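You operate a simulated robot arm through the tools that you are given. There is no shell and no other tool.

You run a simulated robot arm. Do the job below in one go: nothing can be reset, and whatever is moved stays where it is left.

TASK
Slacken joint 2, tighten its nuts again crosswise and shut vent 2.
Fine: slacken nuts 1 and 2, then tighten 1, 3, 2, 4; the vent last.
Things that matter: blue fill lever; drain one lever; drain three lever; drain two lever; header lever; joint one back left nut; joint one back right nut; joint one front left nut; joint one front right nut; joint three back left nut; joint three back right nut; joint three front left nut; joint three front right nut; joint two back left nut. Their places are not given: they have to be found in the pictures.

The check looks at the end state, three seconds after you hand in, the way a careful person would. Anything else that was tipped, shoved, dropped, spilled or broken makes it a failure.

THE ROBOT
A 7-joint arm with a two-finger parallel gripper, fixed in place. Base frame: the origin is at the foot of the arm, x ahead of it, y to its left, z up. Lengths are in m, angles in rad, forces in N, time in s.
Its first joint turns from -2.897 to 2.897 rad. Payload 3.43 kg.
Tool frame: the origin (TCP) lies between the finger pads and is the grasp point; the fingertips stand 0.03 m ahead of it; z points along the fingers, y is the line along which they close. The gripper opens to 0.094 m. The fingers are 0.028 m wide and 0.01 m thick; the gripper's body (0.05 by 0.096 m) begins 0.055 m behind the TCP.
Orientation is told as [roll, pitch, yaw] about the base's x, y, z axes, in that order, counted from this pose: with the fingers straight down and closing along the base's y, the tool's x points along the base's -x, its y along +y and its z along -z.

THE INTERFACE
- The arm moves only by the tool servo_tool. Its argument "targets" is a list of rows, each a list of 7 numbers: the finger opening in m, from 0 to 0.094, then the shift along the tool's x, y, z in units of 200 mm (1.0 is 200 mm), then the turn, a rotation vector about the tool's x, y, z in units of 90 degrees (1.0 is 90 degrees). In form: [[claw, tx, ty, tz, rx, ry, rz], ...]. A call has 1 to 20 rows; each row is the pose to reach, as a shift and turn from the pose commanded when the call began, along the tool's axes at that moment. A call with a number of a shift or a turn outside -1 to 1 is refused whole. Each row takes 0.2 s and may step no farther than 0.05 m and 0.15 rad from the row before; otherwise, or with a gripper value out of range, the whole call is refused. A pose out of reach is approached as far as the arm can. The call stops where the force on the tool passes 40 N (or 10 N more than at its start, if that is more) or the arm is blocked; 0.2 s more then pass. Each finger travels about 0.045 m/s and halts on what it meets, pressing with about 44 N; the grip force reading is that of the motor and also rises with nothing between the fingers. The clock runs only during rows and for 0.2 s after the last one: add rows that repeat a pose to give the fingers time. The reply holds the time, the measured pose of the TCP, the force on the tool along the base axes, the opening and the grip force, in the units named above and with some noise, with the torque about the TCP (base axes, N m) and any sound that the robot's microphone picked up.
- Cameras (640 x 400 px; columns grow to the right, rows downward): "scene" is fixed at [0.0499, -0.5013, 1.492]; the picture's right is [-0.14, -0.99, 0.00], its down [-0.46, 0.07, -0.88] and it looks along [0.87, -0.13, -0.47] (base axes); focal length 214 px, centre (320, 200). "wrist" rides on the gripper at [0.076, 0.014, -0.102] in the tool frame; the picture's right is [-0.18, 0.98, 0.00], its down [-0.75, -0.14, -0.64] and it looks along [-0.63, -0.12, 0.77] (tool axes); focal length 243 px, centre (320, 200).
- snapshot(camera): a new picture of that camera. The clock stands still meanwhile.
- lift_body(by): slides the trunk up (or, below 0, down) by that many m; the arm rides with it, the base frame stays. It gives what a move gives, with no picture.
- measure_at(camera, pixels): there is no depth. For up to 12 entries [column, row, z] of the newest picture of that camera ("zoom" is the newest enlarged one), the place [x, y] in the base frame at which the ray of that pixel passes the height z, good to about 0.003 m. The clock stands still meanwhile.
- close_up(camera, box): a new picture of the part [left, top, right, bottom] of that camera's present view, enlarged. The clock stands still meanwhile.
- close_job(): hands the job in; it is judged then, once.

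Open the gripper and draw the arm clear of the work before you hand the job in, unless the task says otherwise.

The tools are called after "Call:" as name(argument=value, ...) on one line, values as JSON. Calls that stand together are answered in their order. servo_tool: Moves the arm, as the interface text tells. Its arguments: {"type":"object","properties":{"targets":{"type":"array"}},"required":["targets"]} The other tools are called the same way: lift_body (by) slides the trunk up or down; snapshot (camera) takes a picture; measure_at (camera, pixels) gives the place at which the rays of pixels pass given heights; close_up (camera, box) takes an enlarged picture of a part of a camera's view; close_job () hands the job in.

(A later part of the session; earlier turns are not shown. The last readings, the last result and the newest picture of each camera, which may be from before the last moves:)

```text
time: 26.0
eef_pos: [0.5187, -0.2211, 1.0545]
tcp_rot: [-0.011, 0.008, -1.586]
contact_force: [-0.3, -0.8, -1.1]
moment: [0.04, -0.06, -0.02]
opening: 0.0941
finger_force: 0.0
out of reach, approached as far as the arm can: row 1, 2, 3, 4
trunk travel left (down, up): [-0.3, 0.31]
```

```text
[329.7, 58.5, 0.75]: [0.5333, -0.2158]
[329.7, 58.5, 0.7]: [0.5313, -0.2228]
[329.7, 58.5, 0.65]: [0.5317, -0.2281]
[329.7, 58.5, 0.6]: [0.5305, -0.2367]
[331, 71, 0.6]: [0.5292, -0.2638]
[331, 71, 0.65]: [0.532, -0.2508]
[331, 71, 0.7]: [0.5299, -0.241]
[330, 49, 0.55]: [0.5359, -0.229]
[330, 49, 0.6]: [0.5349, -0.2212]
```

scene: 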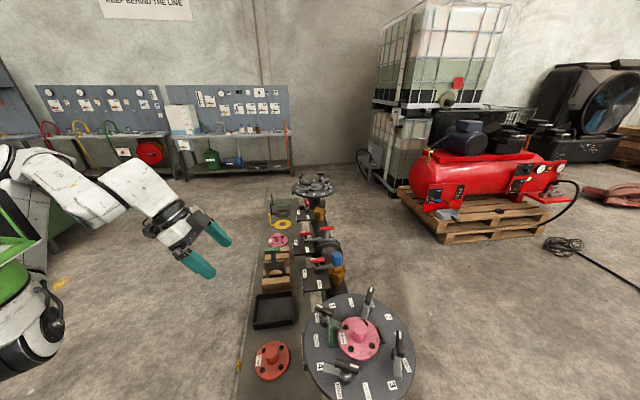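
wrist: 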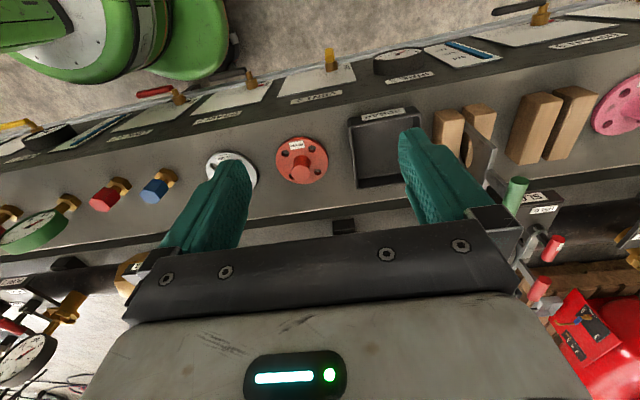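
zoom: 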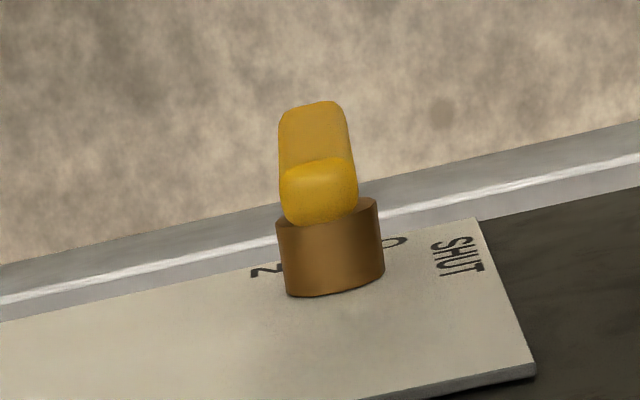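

The handle tip is near (0.53,-0.25,0.55). Nuts come first: I move over to joint 2 for close views of its nuts.

Call:
servo_tool(targets=[[0.094, -0.1, -0.1, -0.2, 0, 0, 0], [0.094, -0.25, -0.2, -0.3, 0, 0, 0], [0.094, -0.4, -0.35, -0.3, 0, 0, 0], [0.094, -0.55, -0.5, -0.3, 0, 0, 0], [0.094, -0.7, -0.6, -0.3, 0, 0, 0], [0.094, -0.85, -0.7, -0.3, 0, 0, 0], [0.094, -1, -0.7, -0.3, 0, 0, 0]])

Call:
snapshot(camera="wrist")

Call:
snapshot(camera="scene")

```text
time: 27.6
eef_pos: [0.3811, -0.4202, 1.1106]
tcp_rot: [-0.012, 0.008, -1.572]
contact_force: [-0.4, 0.7, -0.3]
moment: [0.01, 0.02, -0.02]
opening: 0.094
finger_force: 0.0
trunk travel left (down, up): [-0.3, 0.31]
```

```text
taken
```

wrist: 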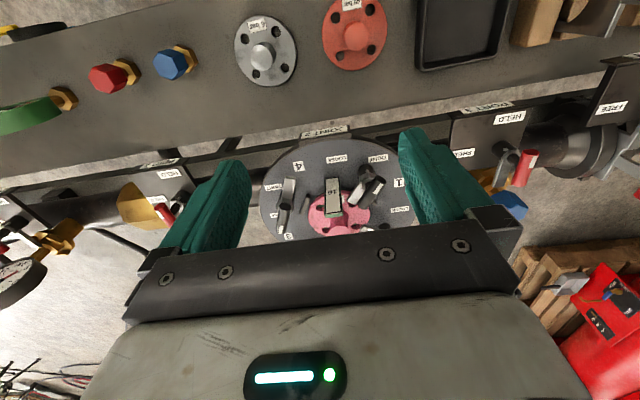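

```text
taken
```

scene: 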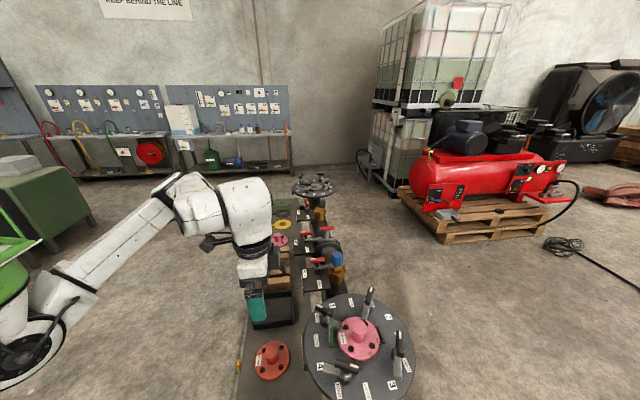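

I enlarge joint 2 from both cameras to pick T-bar end points for triangulation.

Call:
close_up(camera="wrist", box=[250, 125, 430, 240])

Call:
close_up(camera="scene", box=[300, 280, 420, 355])

Call:
close_up(camera="scene", box=[300, 325, 420, 400])

```text
3.48 times, centred on (340, 182) of wrist
```

zoom: 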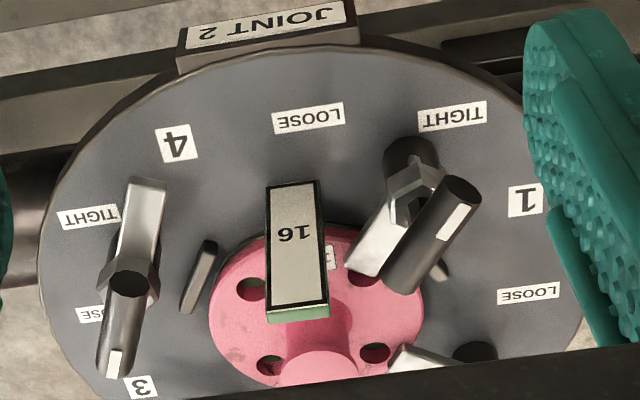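

```text
5.33 times, centred on (360, 318) of scene
```

zoom: 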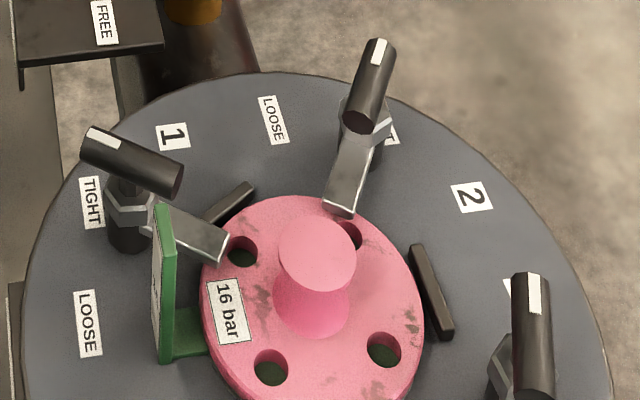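

```text
5.33 times, centred on (360, 362) of scene
```

zoom: 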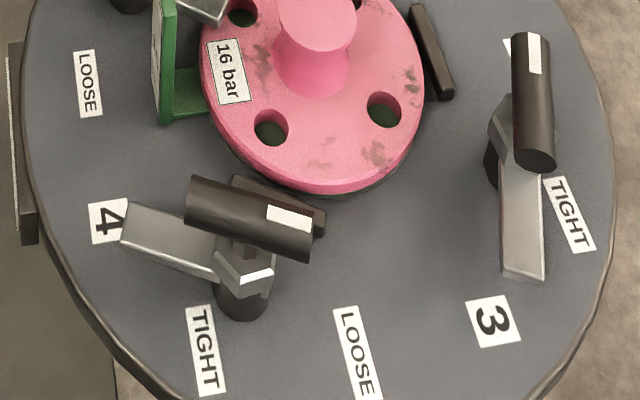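

I measure T-bar centres of nuts 1 and 4 in both cameras, and 2 and 3 in the scene view.

Call:
measure_at(camera="scene", pixels=[[324.7, 310.9, 0.95], [324.7, 310.9, 1.0], [369, 296.8, 0.95], [369, 296.8, 1.0], [400, 343.8, 0.95], [400, 343.8, 1.0], [346.9, 365.4, 0.95], [346.9, 365.4, 1.0], [356, 338, 0.9], [356, 338, 0.95]])

Call:
measure_at(camera="wrist", pixels=[[372.2, 192.3, 0.95], [372.2, 192.3, 1.0], [283.1, 218.5, 0.95], [283.1, 218.5, 1.0], [397.7, 239.4, 0.9], [299, 165, 0.9], [287, 235, 0.9], [388, 157.5, 0.9]])

```text
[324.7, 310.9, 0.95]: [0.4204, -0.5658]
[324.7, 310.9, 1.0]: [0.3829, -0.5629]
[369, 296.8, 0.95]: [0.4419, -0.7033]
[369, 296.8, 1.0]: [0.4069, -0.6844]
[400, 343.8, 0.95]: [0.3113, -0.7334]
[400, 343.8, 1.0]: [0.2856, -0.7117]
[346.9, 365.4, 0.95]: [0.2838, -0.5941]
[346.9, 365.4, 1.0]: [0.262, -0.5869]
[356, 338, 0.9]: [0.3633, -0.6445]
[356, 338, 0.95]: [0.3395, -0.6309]
```

```text
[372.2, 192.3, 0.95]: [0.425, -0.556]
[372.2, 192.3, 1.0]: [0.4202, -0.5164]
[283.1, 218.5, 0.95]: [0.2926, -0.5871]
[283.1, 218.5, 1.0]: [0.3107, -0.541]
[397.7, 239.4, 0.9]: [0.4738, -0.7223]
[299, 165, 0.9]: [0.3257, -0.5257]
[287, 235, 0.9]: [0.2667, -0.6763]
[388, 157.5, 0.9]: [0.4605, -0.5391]
```

Bars lie at z≈0.942 and nut axes on a circle of radius ≈0.1 about (0.369,-0.650). I measure the bar ends to get their directions.

Call:
measure_at(camera="scene", pixels=[[317.2, 308.1, 0.942], [332.4, 313.9, 0.942], [370.9, 288.9, 0.942], [367.5, 303.9, 0.942], [399.6, 331.6, 0.942], [400.3, 354.5, 0.942], [336.2, 362, 0.942], [357.8, 369.1, 0.942]])

```text
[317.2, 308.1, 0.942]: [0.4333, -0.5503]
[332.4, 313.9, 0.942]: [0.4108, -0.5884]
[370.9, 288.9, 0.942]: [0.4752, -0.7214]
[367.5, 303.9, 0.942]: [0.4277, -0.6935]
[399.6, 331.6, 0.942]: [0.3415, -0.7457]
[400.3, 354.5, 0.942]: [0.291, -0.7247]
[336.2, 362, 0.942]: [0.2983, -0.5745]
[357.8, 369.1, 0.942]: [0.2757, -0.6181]
```

White ends: nut 1 at 59° and nut 2 at -31° (radial, TIGHT); nuts 3 and 4 about 97° CCW of radial (LOOSE). I check the green tag's place next to nut 1 before descending.

Call:
measure_at(camera="wrist", pixels=[[324.5, 178, 0.9], [340, 177, 0.9], [326, 216, 0.95], [343, 214, 0.95], [326, 216, 0.97], [343, 214, 0.97], [351, 230, 0.97]])

Call:
measure_at(camera="scene", pixels=[[330, 319.5, 0.95], [330, 319.5, 0.97], [330, 348, 0.9], [359.4, 327, 0.95], [359.4, 327, 0.97]])

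```text
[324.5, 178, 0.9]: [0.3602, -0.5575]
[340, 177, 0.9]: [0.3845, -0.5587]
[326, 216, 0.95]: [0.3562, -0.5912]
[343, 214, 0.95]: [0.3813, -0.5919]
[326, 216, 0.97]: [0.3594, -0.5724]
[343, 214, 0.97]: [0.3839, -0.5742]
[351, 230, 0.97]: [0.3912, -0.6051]
```

```text
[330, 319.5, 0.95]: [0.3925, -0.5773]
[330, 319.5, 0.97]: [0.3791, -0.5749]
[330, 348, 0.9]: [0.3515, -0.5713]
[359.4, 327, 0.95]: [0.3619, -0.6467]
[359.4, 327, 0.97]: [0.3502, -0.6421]
```

The tag's edge is about 0.04 m from nut 1's axis, so I narrow the opening to 0.044. I turn the hand to yaw ≈ -122° (bar direction 58°) while still high.

Call:
servo_tool(targets=[[0.044, 0, 0, 0, 0, 0, 0.09], [0.044, 0, 0, 0, 0, 0, 0.18], [0.044, 0, 0, 0, 0, 0, 0.27], [0.044, 0, 0, 0, 0, 0, 0.356], [0.044, 0, 0, 0, 0, 0, 0.356]])

```text
time: 28.8
eef_pos: [0.3806, -0.4196, 1.1103]
tcp_rot: [-0.012, 0.0, -2.133]
contact_force: [-0.3, 0.1, -0.6]
moment: [-0.01, 0.0, 0.0]
opening: 0.0441
finger_force: 0.0
trunk travel left (down, up): [-0.3, 0.31]
```

Now I translate to above nut 1 at (0.424,-0.566), still at z≈1.11, and look.

Call:
servo_tool(targets=[[0.044, -0.126, 0.143, 0, 0, 0, 0], [0.044, -0.252, 0.287, 0, 0, 0, 0], [0.044, -0.378, 0.43, 0, 0, 0, 0], [0.044, -0.5035, 0.574, 0, 0, 0, 0], [0.044, -0.5035, 0.574, 0.2, 0, 0, 0]])

Call:
snapshot(camera="wrist")

Call:
close_up(camera="wrist", box=[230, 110, 430, 240])

Call:
close_up(camera="scene", box=[260, 240, 420, 360])

```text
time: 30.0
eef_pos: [0.4237, -0.5678, 1.0683]
tcp_rot: [-0.012, -0.001, -2.133]
contact_force: [-0.5, 0.2, -0.2]
moment: [0.04, 0.0, 0.0]
opening: 0.0437
finger_force: 0.0
trunk travel left (down, up): [-0.3, 0.31]
```

```text
taken
```

wrist: 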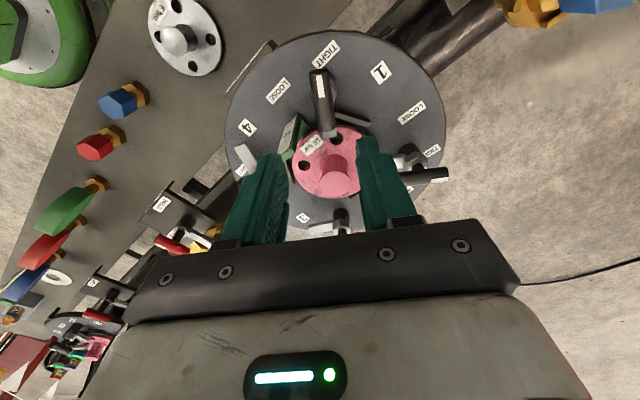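

```text
3.08 times, centred on (330, 175) of wrist
```

zoom: 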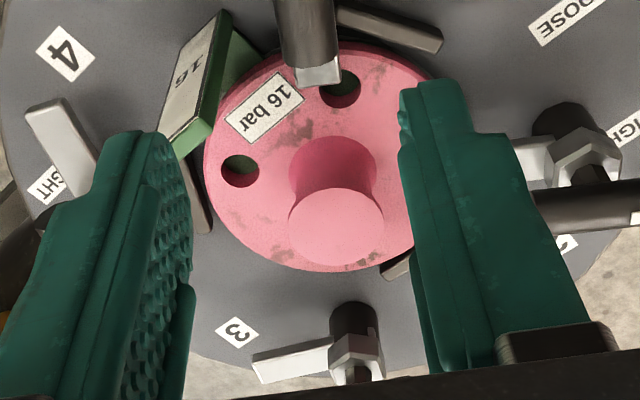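

```text
3.33 times, centred on (340, 300) of scene
```

zoom: 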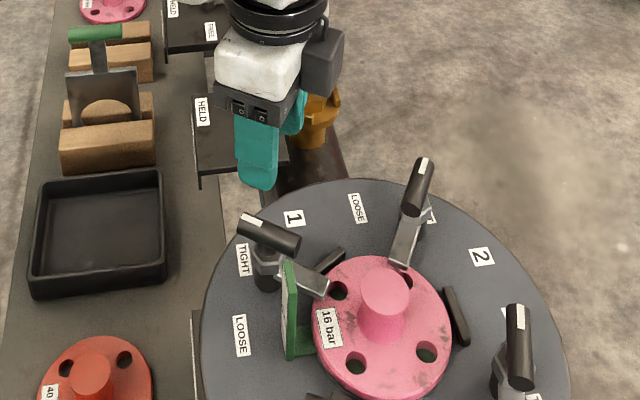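

The bar shows at (319,72)–(325,133), centred as expected under the TCP. I enlarge it to check its direction against the fingers.

Call:
close_up(camera="wrist", box=[270, 55, 370, 145])

```text
4.44 times, centred on (320, 100) of wrist
```

zoom: 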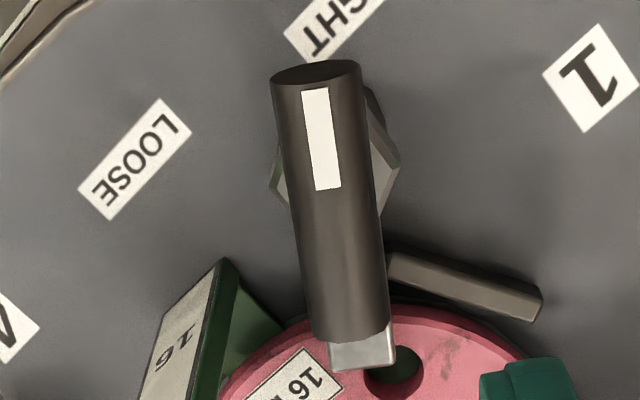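

The bar is about 5 mm outward (tool +x) and 3 mm tool +y from centre, aligned within 2°. I correct and descend to z≈0.962, then close.

Call:
servo_tool(targets=[[0.044, 0.026, 0.014, 0.15, 0, 0, 0], [0.044, 0.026, 0.014, 0.3, 0, 0, 0], [0.044, 0.026, 0.014, 0.45, 0, 0, 0], [0.044, 0.026, 0.014, 0.53, 0, 0, 0]])

Call:
close_up(camera="wrist", box=[220, 60, 420, 240])

Call:
close_up(camera="scene", box=[280, 260, 400, 350])

```text
time: 31.0
eef_pos: [0.4268, -0.562, 0.9625]
tcp_rot: [-0.014, 0.001, -2.132]
contact_force: [-0.3, 0.1, 0.1]
moment: [0.02, 0.02, 0.0]
opening: 0.044
finger_force: 0.1
trunk travel left (down, up): [-0.3, 0.31]
```

```text
2.22 times, centred on (320, 150) of wrist
```

zoom: 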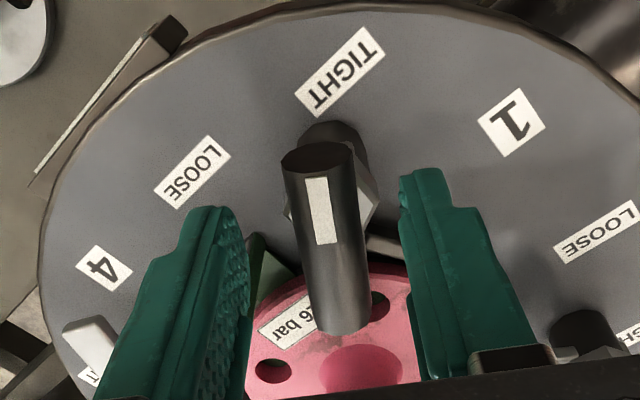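

```text
4.44 times, centred on (340, 305) of scene
```

zoom: 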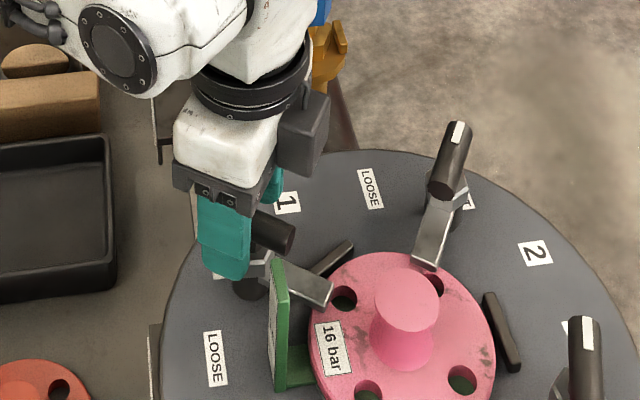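

The fingers straddle the bar (scene (330,300)). I close them on it.

Call:
servo_tool(targets=[[0.0, 0, 0, 0, 0, 0, 0], [0.0, 0, 0, 0, 0, 0, 0], [0.0, 0, 0, 0, 0, 0, 0], [0.0, 0, 0, 0, 0, 0, 0]])

Call:
close_up(camera="wrist", box=[220, 60, 420, 240])

```text
time: 32.0
eef_pos: [0.4278, -0.5634, 0.9623]
tcp_rot: [-0.013, -0.001, -2.128]
contact_force: [15.7, -12.0, -3.0]
moment: [-0.69, -0.15, 0.1]
opening: 0.0178
finger_force: 44.8
trunk travel left (down, up): [-0.3, 0.31]
```

```text
2.22 times, centred on (320, 150) of wrist
```

zoom: 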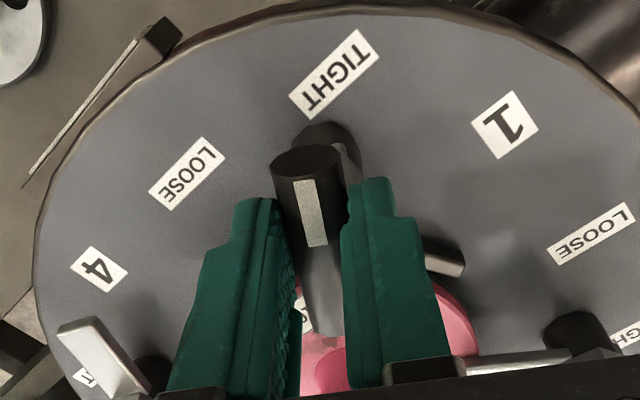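

The bar is held at 17.8 mm with a ~20 N sideways force along tool +y. I ease the hand 2 mm that way before turning.

Call:
servo_tool(targets=[[0.0, 0, 0.008, 0, 0, 0, 0], [0.0, 0, 0.012, 0, 0, 0, 0]])

```text
time: 32.6
eef_pos: [0.4288, -0.5634, 0.9624]
tcp_rot: [-0.014, 0.0, -2.132]
contact_force: [6.2, 1.0, 4.0]
moment: [-0.28, 0.15, 0.01]
opening: 0.0174
finger_force: 45.3
trunk travel left (down, up): [-0.3, 0.31]
```

Force is small now. I turn nut 1 counter-clockwise (rz negative) in small steps, watching force and sound.

Call:
servo_tool(targets=[[0.0, 0, 0, 0, 0, 0, -0.06], [0.0, 0, 0, 0, 0, 0, -0.12], [0.0, 0, 0, 0, 0, 0, -0.18], [0.0, 0, 0, 0, 0, 0, -0.24], [0.0, 0, 0, 0, 0, 0, -0.3]])

```text
time: 33.8
eef_pos: [0.4263, -0.562, 0.9619]
tcp_rot: [-0.015, 0.009, -1.663]
contact_force: [-14.5, 13.1, 3.4]
moment: [-0.83, 0.51, -0.1]
opening: 0.0177
finger_force: 45.2
trunk travel left (down, up): [-0.3, 0.31]
```

A side force of ~20 N built up toward (-x,+y), so the true axis lies about 2–3 mm that way. I shift and go on turning.

Call:
servo_tool(targets=[[0.0, 0.011, -0.0136, 0, 0, 0, 0], [0.0, 0.011, -0.0136, 0, 0, 0, -0.06], [0.0, 0.011, -0.0136, 0, 0, 0, -0.12], [0.0, 0.011, -0.0136, 0, 0, 0, -0.18], [0.0, 0.011, -0.0136, 0, 0, 0, -0.24]])

```text
time: 35.0
eef_pos: [0.4246, -0.5616, 0.9633]
tcp_rot: [-0.012, 0.008, -1.282]
contact_force: [-21.4, -20.9, 0.8]
moment: [-1.63, 0.04, -0.12]
opening: 0.0178
finger_force: 45.6
trunk travel left (down, up): [-0.3, 0.31]
```

The pattern fits a bar whose held point sits ~5.5 mm outward of the axis at about (0.426,-0.568). I relieve the force and continue turning along that arc.

Call:
servo_tool(targets=[[0.0, -0.015, -0.0217, 0, 0, 0, 0], [0.0, -0.016, -0.024, 0, 0, 0, -0.06], [0.0, -0.017, -0.0265, 0, 0, 0, -0.12], [0.0, -0.018, -0.029, 0, 0, 0, -0.18], [0.0, -0.019, -0.032, 0, 0, 0, -0.24]])

```text
time: 36.1
eef_pos: [0.4236, -0.5639, 0.962]
tcp_rot: [0.005, 0.019, -0.939]
contact_force: [5.1, 22.7, 15.0]
moment: [1.17, 0.14, 0.05]
opening: 0.0177
finger_force: 45.0
trunk travel left (down, up): [-0.3, 0.31]
stopped in row 5: the force on the tool passed its limit at 41 N (the readings are from after the stop); the commanded pose is now the measured one
```

The force limit tripped at yaw -54° (68° turned). I look before going on.

Call:
close_up(camera="wrist", box=[200, 40, 440, 240])

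Call:
close_up(camera="scene", box=[280, 270, 400, 350])

```text
2.00 times, centred on (320, 140) of wrist
```

zoom: 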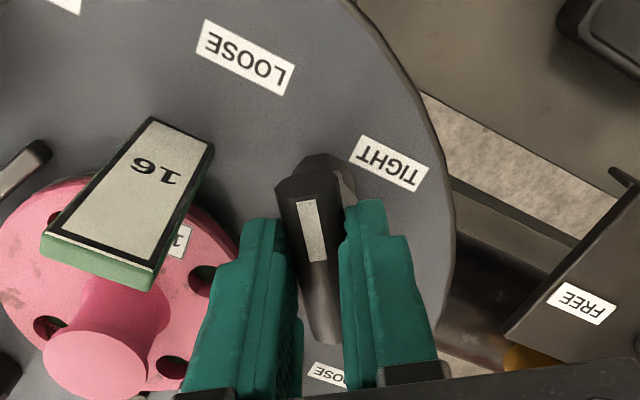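

```text
5.00 times, centred on (340, 310) of scene
```

zoom: 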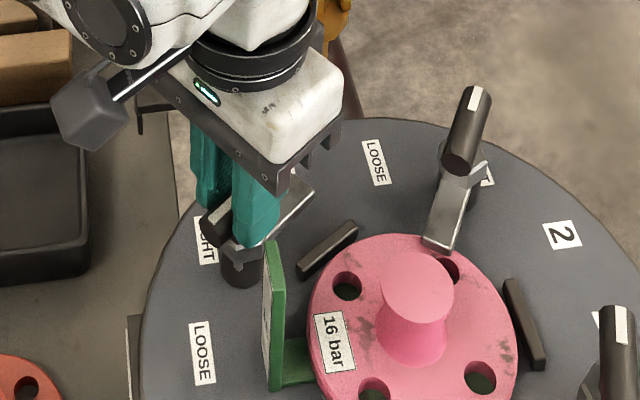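

The bar's white end is now at about 126°, on the way to LOOSE. I ease off (+y 2 mm, up 1.5 mm) and turn a little further.

Call:
servo_tool(targets=[[0.0, 0.007, 0.007, -0.006, 0, 0, 0], [0.0, 0.007, 0.007, -0.006, 0, 0, 0]])

```text
time: 36.8
eef_pos: [0.4232, -0.5633, 0.9628]
tcp_rot: [0.002, 0.017, -0.936]
contact_force: [8.6, 10.5, 1.8]
moment: [1.36, 0.65, 0.02]
opening: 0.018
finger_force: 45.4
trunk travel left (down, up): [-0.3, 0.31]
```

Force dropped to ~14 N. I continue the rotation with small steps.

Call:
servo_tool(targets=[[0.0, 0.002, 0.007, 0, 0, 0, 0], [0.0, 0.002, 0.007, 0, 0, 0, -0.05], [0.0, 0.002, 0.006, 0, 0, 0, -0.1], [0.0, 0.002, 0.005, 0, 0, 0, -0.15]])

```text
time: 37.8
eef_pos: [0.4224, -0.5651, 0.9624]
tcp_rot: [0.002, 0.016, -0.703]
contact_force: [0.6, -7.6, -9.7]
moment: [-0.24, 0.07, -0.02]
opening: 0.0178
finger_force: 44.5
trunk travel left (down, up): [-0.3, 0.31]
```

Good, at yaw -40°. I carry on toward the LOOSE stop.

Call:
servo_tool(targets=[[0.0, 0, -0.006, 0, 0, 0, -0.05], [0.0, 0, -0.009, 0, 0, 0, -0.1], [0.0, 0, -0.011, 0, 0, 0, -0.15], [0.0, 0, -0.012, 0, 0, 0, -0.2]])

```text
time: 38.8
eef_pos: [0.4223, -0.5669, 0.9627]
tcp_rot: [0.009, 0.015, -0.391]
contact_force: [3.6, -13.0, -13.1]
moment: [0.03, 0.52, -1.48]
opening: 0.0178
finger_force: 44.9
trunk travel left (down, up): [-0.3, 0.31]
```

A clear torque of -1.5 N m now resists: the LOOSE stop after 100°. I open the fingers and rise, then check.

Call:
servo_tool(targets=[[0.044, 0, 0, 0, 0, 0, 0], [0.044, 0, 0, 0, 0, 0, 0], [0.044, 0, 0, 0, 0, 0, 0], [0.044, 0, 0, -0.2, 0, 0, 0], [0.044, 0, 0, -0.4, 0, 0, 0], [0.044, 0, 0, -0.5, 0, 0, 0]])

Call:
close_up(camera="wrist", box=[200, 30, 440, 200])

Call:
close_up(camera="scene", box=[280, 270, 420, 400])

```text
time: 40.1
eef_pos: [0.4215, -0.5666, 1.0613]
tcp_rot: [0.01, 0.013, -0.389]
contact_force: [0.1, 0.1, -0.2]
moment: [0.0, 0.0, 0.01]
opening: 0.044
finger_force: 0.0
trunk travel left (down, up): [-0.3, 0.31]
```

```text
2.35 times, centred on (320, 115) of wrist
```

zoom: 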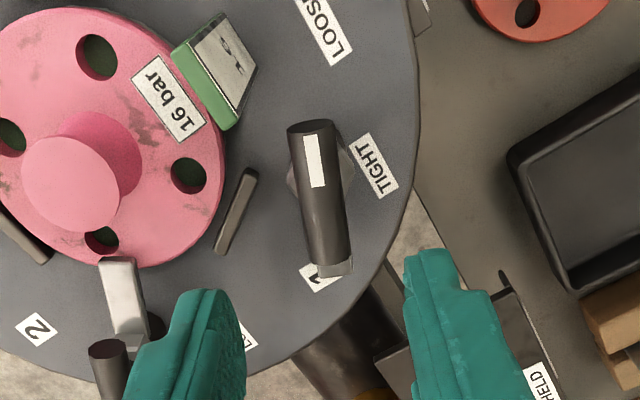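

```text
3.08 times, centred on (350, 335) of scene
```

zoom: 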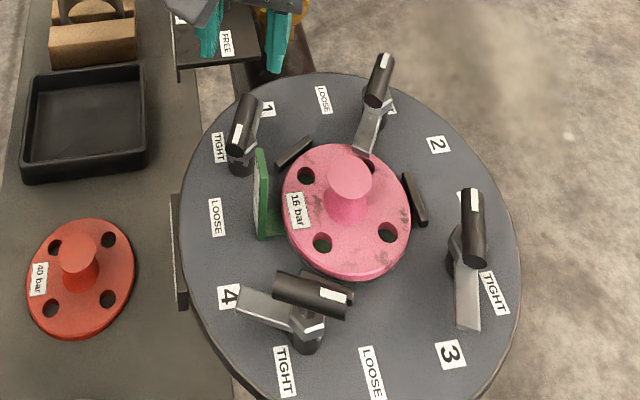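

Nut 1 now stands like nuts 3 and 4 (LOOSE). Next I move over nut 2 near (0.4525,-0.7056), yaw -33°, and level the hand.

Call:
servo_tool(targets=[[0.044, -0.102, -0.146, 0, 0.0027, -0.0101, 0.04], [0.044, -0.204, -0.292, 0, 0.0027, -0.0101, 0.08], [0.044, -0.305, -0.438, 0, 0.0027, -0.0101, 0.119], [0.044, -0.407, -0.584, 0, 0.0027, -0.0101, 0.119], [0.044, -0.407, -0.584, 0, 0.0027, -0.0101, 0.119]])

Call:
close_up(camera="wrist", box=[260, 60, 380, 150])

```text
time: 41.4
eef_pos: [0.4511, -0.687, 1.0584]
tcp_rot: [0.006, -0.002, -0.577]
contact_force: [0.4, -0.8, -0.4]
moment: [0.02, -0.01, -0.05]
opening: 0.0441
finger_force: 0.1
out of reach, approached as far as the arm can: row 4, 5
trunk travel left (down, up): [-0.3, 0.31]
```

```text
4.44 times, centred on (320, 105) of wrist
```

zoom: 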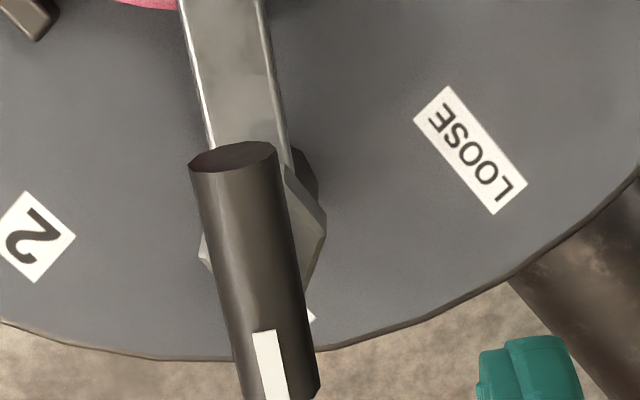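

The pose is at the reach limit at this height, so I raise the trunk 0.2 m and bring the hand down relative to it.

Call:
lift_body(by=0.2)

Call:
servo_tool(targets=[[0.044, 0, 0, 0.2, 0, 0, 0], [0.044, 0, 0, 0.4, 0, 0, 0], [0.044, 0, 0, 0.6, 0, 0, 0], [0.044, 0, 0, 0.8, 0, 0, 0], [0.044, 0, 0, 1.0, 0, 0, 0]])

```text
time: 43.5
eef_pos: [0.4509, -0.6875, 1.2588]
tcp_rot: [0.004, -0.001, -0.575]
contact_force: [-0.1, 0.7, 0.0]
moment: [-0.01, 0.01, -0.01]
opening: 0.0438
finger_force: 0.0
trunk travel left (down, up): [-0.5, 0.11]
```

```text
time: 44.7
eef_pos: [0.4544, -0.6869, 1.0589]
tcp_rot: [0.005, -0.003, -0.576]
contact_force: [-0.3, -0.5, 0.7]
moment: [0.02, 0.0, 0.01]
opening: 0.0439
finger_force: 0.0
trunk travel left (down, up): [-0.5, 0.11]
```

Back at z≈1.06 with reach to spare. I shift to above nut 2.

Call:
servo_tool(targets=[[0.044, -0.0425, -0.084, 0, 0, 0, 0], [0.044, -0.0425, -0.084, 0, 0, 0, 0]])

Call:
close_up(camera="wrist", box=[260, 60, 380, 150])

```text
time: 45.3
eef_pos: [0.4516, -0.705, 1.0599]
tcp_rot: [0.006, -0.001, -0.578]
contact_force: [-0.4, -0.2, -0.8]
moment: [0.05, -0.05, -0.02]
opening: 0.0439
finger_force: 0.0
trunk travel left (down, up): [-0.5, 0.11]
```

```text
4.44 times, centred on (320, 105) of wrist
```

zoom: 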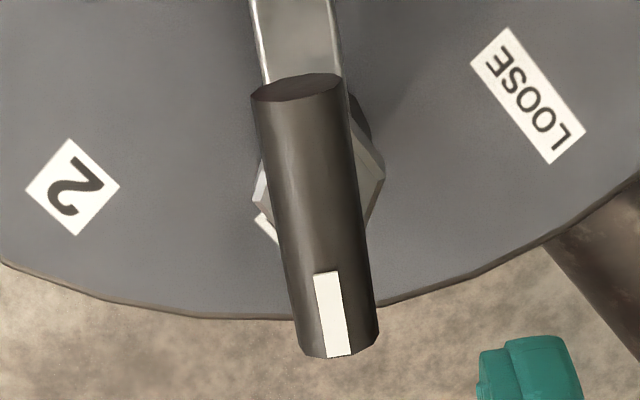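

Nut 2's bar centre is at (319.5,108), right where expected beneath the TCP, and its direction matches. I descend 0.098 m and close.

Call:
servo_tool(targets=[[0.044, 0, 0, 0.15, 0, 0, 0], [0.044, 0, 0, 0.3, 0, 0, 0], [0.044, 0, 0, 0.42, 0, 0, 0], [0.044, 0, 0, 0.485, 0, 0, 0], [0.044, 0, 0, 0.485, 0, 0, 0]])

Call:
close_up(camera="wrist", box=[220, 60, 420, 240])

Call:
servo_tool(targets=[[0.03, 0, 0, 0, 0, 0, 0], [0.01, 0, 0, 0, 0, 0, 0], [0.0, 0, 0, 0, 0, 0, 0], [0.0, 0, 0, 0, 0, 0, 0], [0.0, 0, 0, 0, 0, 0, 0]])

```text
time: 46.5
eef_pos: [0.4493, -0.6929, 0.9638]
tcp_rot: [0.007, -0.004, -0.574]
contact_force: [0.9, 0.1, 0.9]
moment: [0.01, 0.01, 0.03]
opening: 0.0439
finger_force: 0.2
out of reach, approached as far as the arm can: row 2, 3, 4, 5
trunk travel left (down, up): [-0.5, 0.11]
```

```text
2.22 times, centred on (320, 150) of wrist
```

zoom: 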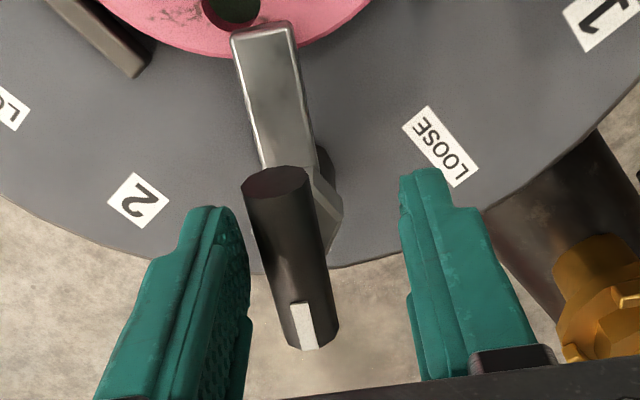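

```text
time: 47.4
eef_pos: [0.4425, -0.6976, 0.9657]
tcp_rot: [-0.016, -0.004, -0.586]
contact_force: [-10.3, -36.8, -13.1]
moment: [-0.94, 0.14, -0.45]
opening: 0.0177
finger_force: 33.5
trunk travel left (down, up): [-0.5, 0.11]
stopped in row 4: the force on the tool passed its limit at 44 N (the readings are from after the stop); the commanded pose is now the measured one
```

The reach ran out while descending, so I closed off-centre and the force tripped. I open at once and rise.

Call:
servo_tool(targets=[[0.044, 0, 0, 0, 0, 0, 0], [0.044, 0, 0, 0, 0, 0, 0], [0.044, 0, 0, 0, 0, 0, 0]])

Call:
servo_tool(targets=[[0.044, 0, 0, -0.15, 0, 0, 0], [0.044, 0, 0, -0.3, 0, 0, 0], [0.044, 0, 0, -0.45, 0, 0, 0], [0.044, 0, 0, -0.6, 0, 0, 0], [0.044, 0, 0, -0.75, 0, 0, 0]])

Call:
close_up(camera="scene", box=[280, 250, 440, 370])

```text
time: 48.2
eef_pos: [0.4481, -0.6954, 0.9639]
tcp_rot: [-0.004, -0.003, -0.581]
contact_force: [0.1, 0.6, 0.0]
moment: [-0.02, -0.04, -0.02]
opening: 0.0439
finger_force: 0.0
trunk travel left (down, up): [-0.5, 0.11]
```

```text
time: 49.4
eef_pos: [0.4461, -0.6931, 1.1133]
tcp_rot: [-0.006, -0.004, -0.579]
contact_force: [-0.6, 0.9, 0.3]
moment: [-0.04, 0.04, -0.01]
opening: 0.044
finger_force: 0.1
trunk travel left (down, up): [-0.5, 0.11]
```

```text
3.33 times, centred on (360, 310) of scene
```

zoom: 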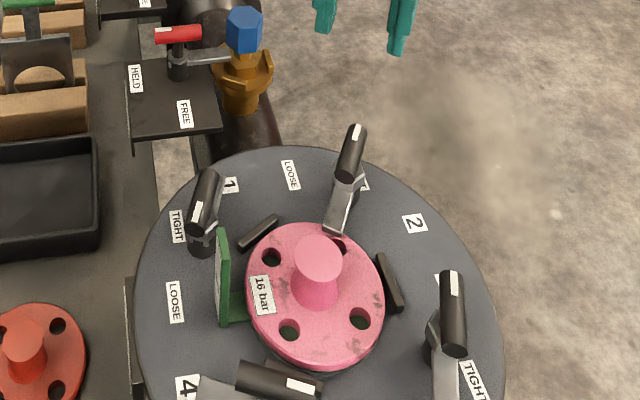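

All is intact. I raise the hand a bit and lower the trunk 0.14 m so the working height sits in the arm's best reach.

Call:
servo_tool(targets=[[0.044, 0, 0, -0.2, 0, 0, 0], [0.044, 0, 0, -0.4, 0, 0, 0]])

Call:
lift_body(by=-0.14)

```text
time: 50.0
eef_pos: [0.4477, -0.6945, 1.1957]
tcp_rot: [-0.007, -0.004, -0.579]
contact_force: [0.1, 0.6, 0.4]
moment: [0.01, -0.01, -0.04]
opening: 0.044
finger_force: 0.0
trunk travel left (down, up): [-0.5, 0.11]
```

```text
time: 51.7
eef_pos: [0.4471, -0.695, 1.0547]
tcp_rot: [-0.006, -0.003, -0.58]
contact_force: [-0.2, 0.4, 0.5]
moment: [-0.01, 0.02, 0.0]
opening: 0.0439
finger_force: 0.0
trunk travel left (down, up): [-0.36, 0.25]
```

I shift to above nut 2's bar and come down half way, then check reach and alignment.

Call:
servo_tool(targets=[[0.044, -0.046, -0.03, 0, 0, 0, 0], [0.044, -0.046, -0.03, 0.12, 0, 0, 0], [0.044, -0.046, -0.03, 0.22, 0, 0, 0], [0.044, -0.046, -0.03, 0.22, 0, 0, 0]])

Call:
close_up(camera="wrist", box=[220, 60, 420, 240])

```text
time: 52.7
eef_pos: [0.4518, -0.7049, 1.0094]
tcp_rot: [-0.006, -0.004, -0.581]
contact_force: [-1.4, -0.3, 0.2]
moment: [-0.04, 0.05, -0.01]
opening: 0.0439
finger_force: 0.1
out of reach, approached as far as the arm can: row 1
trunk travel left (down, up): [-0.36, 0.25]
```

```text
2.22 times, centred on (320, 150) of wrist
```

zoom: 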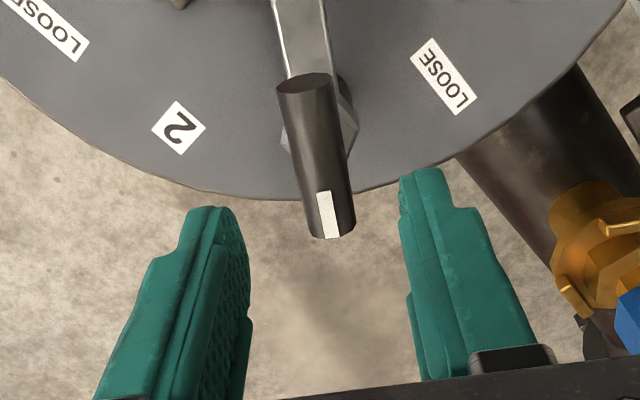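

Centred and in reach. I descend to z≈0.963 and close.

Call:
servo_tool(targets=[[0.044, 0, 0, 0.12, 0, 0, 0], [0.044, 0, 0, 0.232, 0, 0, 0], [0.044, 0, 0, 0.232, 0, 0, 0]])

Call:
close_up(camera="wrist", box=[220, 60, 420, 240])

```text
time: 53.5
eef_pos: [0.4534, -0.7058, 0.9654]
tcp_rot: [-0.006, -0.005, -0.579]
contact_force: [-0.4, -0.3, 0.0]
moment: [0.0, -0.01, 0.02]
opening: 0.0441
finger_force: 0.1
trunk travel left (down, up): [-0.36, 0.25]
```

```text
2.22 times, centred on (320, 150) of wrist
```

zoom: 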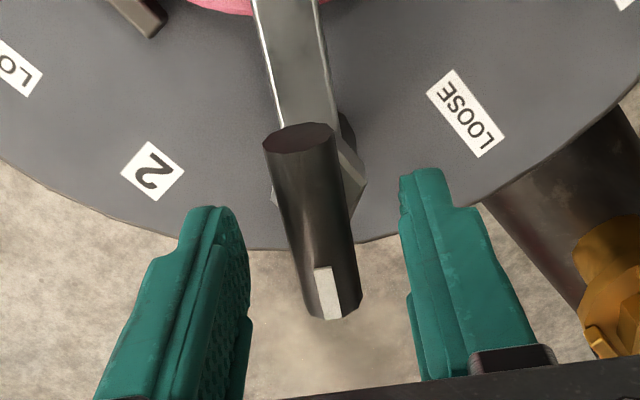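

Aligned within a few mm. I lower 3 mm more and close on the bar.

Call:
servo_tool(targets=[[0.03, 0.008, -0.008, 0.016, 0, 0, 0], [0.015, 0.008, -0.008, 0.016, 0, 0, 0], [0.0, 0.008, -0.008, 0.016, 0, 0, 0], [0.0, 0.008, -0.008, 0.016, 0, 0, 0]])

```text
time: 54.5
eef_pos: [0.4513, -0.7051, 0.9629]
tcp_rot: [-0.005, -0.003, -0.579]
contact_force: [3.3, 9.8, -0.7]
moment: [0.29, -0.01, 0.03]
opening: 0.0178
finger_force: 44.5
trunk travel left (down, up): [-0.36, 0.25]
```

Gripped at 17.8 mm with only 10 N sideways. I turn counter-clockwise in steps.

Call:
servo_tool(targets=[[0.0, 0, 0.005, 0, 0, 0, 0], [0.0, 0, 0.005, 0, 0, 0, -0.06], [0.0, 0, 0.005, 0, 0, 0, -0.12], [0.0, 0, 0.005, 0, 0, 0, -0.18], [0.0, 0, 0.005, 0, 0, 0, -0.24], [0.0, 0, 0.005, 0, 0, 0, -0.3]])

```text
time: 55.9
eef_pos: [0.4509, -0.7052, 0.9614]
tcp_rot: [-0.009, -0.002, -0.108]
contact_force: [9.1, -1.0, 3.8]
moment: [-0.16, -1.58, -0.02]
opening: 0.0177
finger_force: 44.8
trunk travel left (down, up): [-0.36, 0.25]
```

Forces stay small at yaw -6°. I keep turning.

Call:
servo_tool(targets=[[0.0, 0, 0, 0, 0, 0, -0.06], [0.0, 0, 0, 0, 0, 0, -0.12], [0.0, 0, 0, 0, 0, 0, -0.18], [0.0, 0, 0, 0, 0, 0, -0.24], [0.0, 0, 0, 0, 0, 0, -0.3]])

```text
time: 57.1
eef_pos: [0.4507, -0.7056, 0.9608]
tcp_rot: [-0.012, 0.002, 0.365]
contact_force: [15.5, -21.8, 5.9]
moment: [-0.05, -1.41, -0.09]
opening: 0.0178
finger_force: 44.7
trunk travel left (down, up): [-0.36, 0.25]
```

Side force ~27 N toward (+x,-y): I relieve ~2.6 mm that way and turn on.

Call:
servo_tool(targets=[[0.0, -0.003, -0.013, 0, 0, 0, 0], [0.0, -0.003, -0.013, 0, 0, 0, -0.05], [0.0, -0.003, -0.013, 0, 0, 0, -0.1], [0.0, -0.003, -0.013, 0, 0, 0, -0.15], [0.0, -0.003, -0.013, 0, 0, 0, -0.2]])

```text
time: 58.3
eef_pos: [0.4522, -0.7067, 0.962]
tcp_rot: [-0.003, 0.006, 0.679]
contact_force: [4.0, 2.4, 13.2]
moment: [0.9, -1.11, 0.01]
opening: 0.0178
finger_force: 45.0
trunk travel left (down, up): [-0.36, 0.25]
```

72° done, forces low. I go on to the LOOSE stop.

Call:
servo_tool(targets=[[0.0, 0, 0, -0.003, 0, 0, -0.06], [0.0, 0, 0, -0.005, 0, 0, -0.12], [0.0, 0, 0, -0.005, 0, 0, -0.18], [0.0, 0, 0, -0.005, 0, 0, -0.24], [0.0, 0, 0, -0.005, 0, 0, -0.29]])

```text
time: 59.5
eef_pos: [0.4522, -0.7077, 0.9623]
tcp_rot: [0.0, 0.007, 1.134]
contact_force: [6.3, 2.1, -7.4]
moment: [0.25, -0.31, 0.0]
opening: 0.018
finger_force: 45.2
trunk travel left (down, up): [-0.36, 0.25]
```

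98° turned, no stop yet. A few degrees more until torque shows.

Call:
servo_tool(targets=[[0.0, 0, 0, 0, 0, 0, -0.02], [0.0, 0, 0, 0, 0, 0, -0.04]])

```text
time: 60.1
eef_pos: [0.4518, -0.7072, 0.9613]
tcp_rot: [-0.002, 0.008, 1.195]
contact_force: [11.0, -6.2, -9.9]
moment: [0.06, -0.38, -1.54]
opening: 0.0182
finger_force: 45.2
trunk travel left (down, up): [-0.36, 0.25]
```

Torque -1.5 N m: the LOOSE stop of nut 2. I release, rise and check.

Call:
servo_tool(targets=[[0.044, 0, 0, 0, 0, 0, 0], [0.044, 0, 0, 0, 0, 0, 0], [0.044, 0, 0, 0, 0, 0, 0], [0.044, 0, 0, -0.15, 0, 0, 0], [0.044, 0, 0, -0.3, 0, 0, 0], [0.044, 0, 0, -0.4, 0, 0, 0]])

Call:
close_up(camera="wrist", box=[200, 50, 440, 200])

Call:
close_up(camera="scene", box=[280, 270, 420, 400])

```text
time: 61.5
eef_pos: [0.451, -0.703, 1.0413]
tcp_rot: [-0.002, 0.008, 1.195]
contact_force: [0.5, -0.9, -0.1]
moment: [0.0, 0.0, -0.02]
opening: 0.0438
finger_force: 0.0
out of reach, approached as far as the arm can: row 6
trunk travel left (down, up): [-0.36, 0.25]
```

```text
2.67 times, centred on (320, 125) of wrist
```

zoom: 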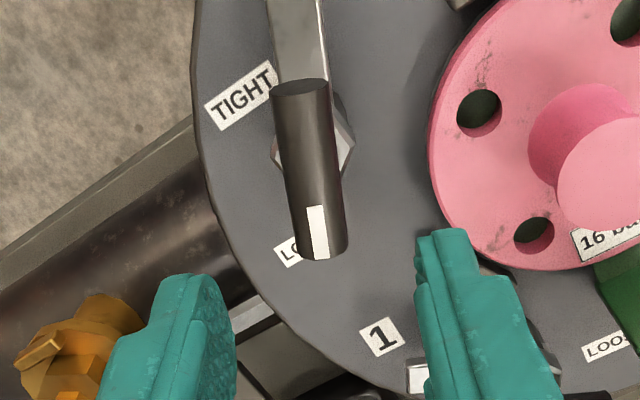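

```text
3.08 times, centred on (350, 335) of scene
```

zoom: 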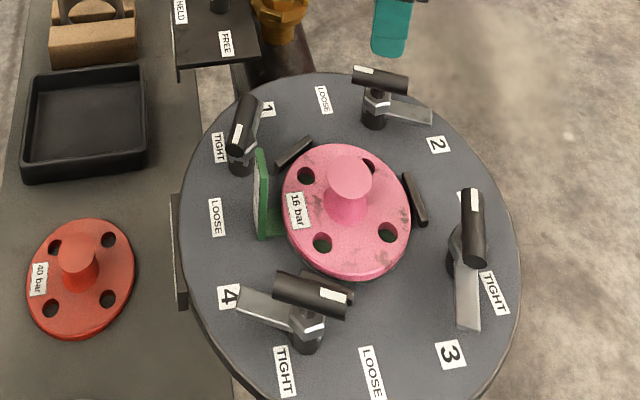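

All four nuts now stand LOOSE. I go back to nut 1 (axis ≈ (0.4265,-0.567)), turning the hand toward yaw -22°.

Call:
servo_tool(targets=[[0.044, -0.147, 0.091, 0, 0, 0, 0.09], [0.044, -0.294, 0.182, 0, 0, 0, 0.18], [0.044, -0.441, 0.273, 0, 0, 0, 0.27], [0.044, -0.5875, 0.3635, 0, 0, 0, 0.36], [0.044, -0.5875, 0.3635, 0, 0, 0, 0.45], [0.044, -0.5875, 0.3635, 0, 0, 0, 0.54], [0.044, -0.5875, 0.3635, 0, 0, 0, 0.63], [0.044, -0.5875, 0.3635, 0, 0, 0, 0.72], [0.044, -0.5875, 0.3635, 0, 0, 0, 0.81], [0.044, -0.5875, 0.3635, 0, 0, 0, 0.9], [0.044, -0.5875, 0.3635, 0, 0, 0, 0.99]])

Call:
close_up(camera="wrist", box=[260, 60, 380, 150])

```text
time: 63.9
eef_pos: [0.427, -0.5673, 1.0416]
tcp_rot: [-0.007, -0.001, -0.363]
contact_force: [-0.3, 0.1, 0.0]
moment: [0.03, 0.01, 0.0]
opening: 0.0439
finger_force: 0.1
trunk travel left (down, up): [-0.36, 0.25]
```

```text
4.44 times, centred on (320, 105) of wrist
```

zoom: 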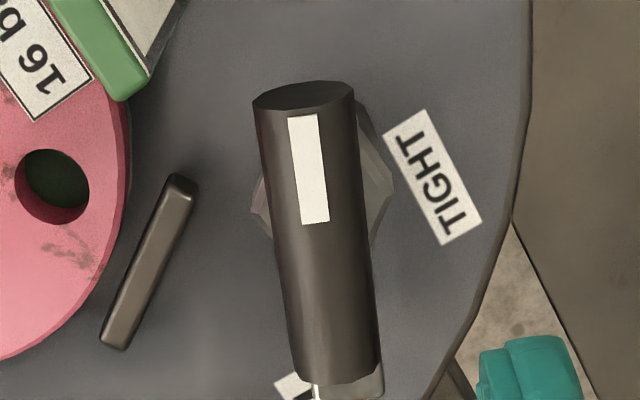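

Bar centre at (320.3,112.4), 3 mm to tool +x and turned ~3° from the fingers. I correct, descend and close on nut 1.

Call:
servo_tool(targets=[[0.044, 0.0135, 0.002, 0.12, 0, 0, 0.03], [0.044, 0.0135, 0.002, 0.25, 0, 0, 0.03], [0.044, 0.0135, 0.002, 0.395, 0, 0, 0.03], [0.044, 0.0135, 0.002, 0.395, 0, 0, 0.03]])

Call:
close_up(camera="wrist", box=[220, 60, 420, 240])

Call:
servo_tool(targets=[[0.03, 0, 0, 0, 0, 0, 0], [0.015, 0, 0, 0, 0, 0, 0], [0.0, 0, 0, 0, 0, 0, 0], [0.0, 0, 0, 0, 0, 0, 0]])

```text
time: 64.9
eef_pos: [0.4271, -0.5659, 0.9624]
tcp_rot: [-0.007, -0.003, -0.408]
contact_force: [0.3, -0.6, 0.9]
moment: [-0.01, -0.02, -0.01]
opening: 0.0438
finger_force: 0.0
trunk travel left (down, up): [-0.36, 0.25]
```

```text
2.22 times, centred on (320, 150) of wrist
```

zoom: 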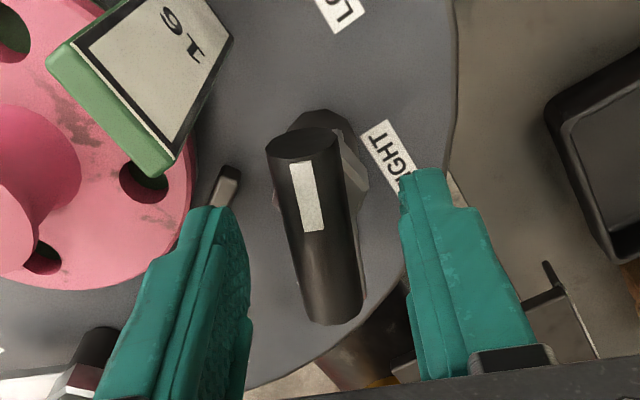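

```text
time: 65.9
eef_pos: [0.4252, -0.5665, 0.9624]
tcp_rot: [-0.007, -0.003, -0.409]
contact_force: [-0.1, -2.8, -2.2]
moment: [-0.09, -0.12, -0.56]
opening: 0.0178
finger_force: 44.8
trunk travel left (down, up): [-0.36, 0.25]
```

Gripped cleanly with almost no side force. I turn nut 1 clockwise (rz positive) toward TIGHT.

Call:
servo_tool(targets=[[0.0, 0, 0, 0, 0, 0, 0.06], [0.0, 0, 0, 0, 0, 0, 0.12], [0.0, 0, 0, 0, 0, 0, 0.18], [0.0, 0, 0, 0, 0, 0, 0.24], [0.0, 0, 0, 0, 0, 0, 0.3]])

```text
time: 67.1
eef_pos: [0.4254, -0.567, 0.9638]
tcp_rot: [-0.006, -0.009, -0.881]
contact_force: [6.1, -0.2, 10.3]
moment: [1.05, 0.73, -0.01]
opening: 0.0177
finger_force: 44.2
trunk travel left (down, up): [-0.36, 0.25]
```

Forces stay low. I continue clockwise.

Call:
servo_tool(targets=[[0.0, 0, 0, 0, 0, 0, 0.06], [0.0, 0, 0, -0.003, 0, 0, 0.12], [0.0, 0, 0, -0.003, 0, 0, 0.18], [0.0, 0, 0, -0.003, 0, 0, 0.24], [0.0, 0, 0, -0.003, 0, 0, 0.3]])

```text
time: 68.3
eef_pos: [0.4262, -0.5666, 0.9626]
tcp_rot: [0.0, -0.008, -1.348]
contact_force: [16.9, -2.4, 7.8]
moment: [0.52, -0.2, 0.04]
opening: 0.0178
finger_force: 44.8
trunk travel left (down, up): [-0.36, 0.25]
```

17 N toward +x; I ease 2 mm that way and continue.

Call:
servo_tool(targets=[[0.0, -0.002, 0.01, 0, 0, 0, 0.05], [0.0, -0.002, 0.01, 0, 0, 0, 0.1], [0.0, -0.002, 0.01, 0, 0, 0, 0.15], [0.0, -0.002, 0.01, 0, 0, 0, 0.2], [0.0, -0.002, 0.01, 0, 0, 0, 0.25], [0.0, -0.002, 0.01, 0, 0, 0, 0.3]])

```text
time: 69.7
eef_pos: [0.426, -0.5673, 0.9634]
tcp_rot: [0.0, -0.006, -1.821]
contact_force: [7.3, 6.0, 11.6]
moment: [-0.76, 0.11, 0.0]
opening: 0.018
finger_force: 45.0
trunk travel left (down, up): [-0.36, 0.25]
```

Yaw is -104°, the TIGHT stop should be near -122°. I continue to the stop.

Call:
servo_tool(targets=[[0.0, 0, 0, 0, 0, 0, 0.05], [0.0, 0, 0, 0, 0, 0, 0.1], [0.0, 0, 0, 0, 0, 0, 0.15], [0.0, 0, 0, 0, 0, 0, 0.19], [0.0, 0, 0, 0, 0, 0, 0.21]])

```text
time: 70.9
eef_pos: [0.4265, -0.5667, 0.9621]
tcp_rot: [0.003, -0.007, -2.152]
contact_force: [6.2, 2.2, 0.6]
moment: [-0.71, 0.34, 0.04]
opening: 0.0177
finger_force: 45.4
trunk travel left (down, up): [-0.36, 0.25]
```

No torque yet at -123°. I add a little more until the stop pushes back.

Call:
servo_tool(targets=[[0.0, 0, 0, 0, 0, 0, 0.02], [0.0, 0, 0, 0, 0, 0, 0.035], [0.0, 0, 0, 0, 0, 0, 0.05]])

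```text
time: 71.7
eef_pos: [0.4268, -0.5659, 0.9629]
tcp_rot: [0.003, -0.007, -2.229]
contact_force: [2.8, -3.9, -1.5]
moment: [-0.06, -0.08, 1.61]
opening: 0.0188
finger_force: 45.1
trunk travel left (down, up): [-0.36, 0.25]
```

Torque 1.6 N m at the TIGHT stop. I release and rise.

Call:
servo_tool(targets=[[0.044, 0, 0, 0, 0, 0, 0], [0.044, 0, 0, 0, 0, 0, 0], [0.044, 0, 0, 0, 0, 0, 0], [0.044, 0, 0, -0.15, 0, 0, 0], [0.044, 0, 0, -0.3, 0, 0, 0], [0.044, 0, 0, -0.4, 0, 0, 0]])

Call:
close_up(camera="scene", box=[280, 270, 420, 400])

Call:
close_up(camera="wrist", box=[200, 50, 440, 200])

```text
time: 73.1
eef_pos: [0.4256, -0.5664, 1.0426]
tcp_rot: [0.003, -0.007, -2.231]
contact_force: [-0.2, 0.4, -0.5]
moment: [-0.02, -0.05, 0.0]
opening: 0.0442
finger_force: 0.0
trunk travel left (down, up): [-0.36, 0.25]
```

```text
3.08 times, centred on (350, 335) of scene
```

zoom: 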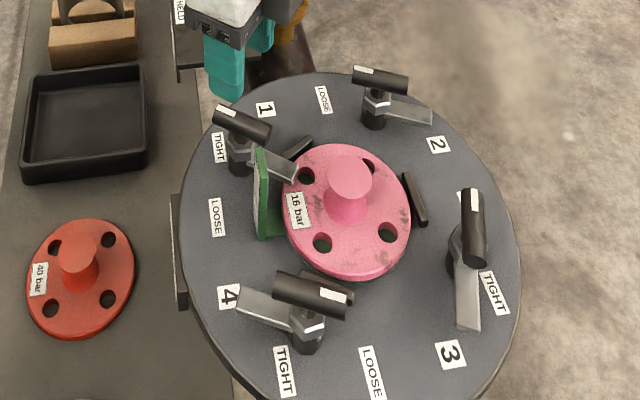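

```text
2.67 times, centred on (320, 125) of wrist
```

zoom: 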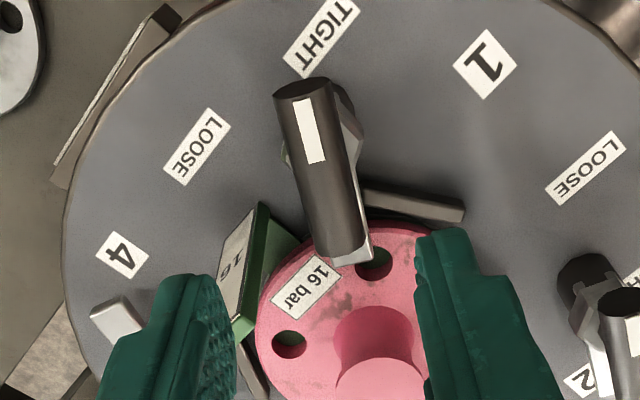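

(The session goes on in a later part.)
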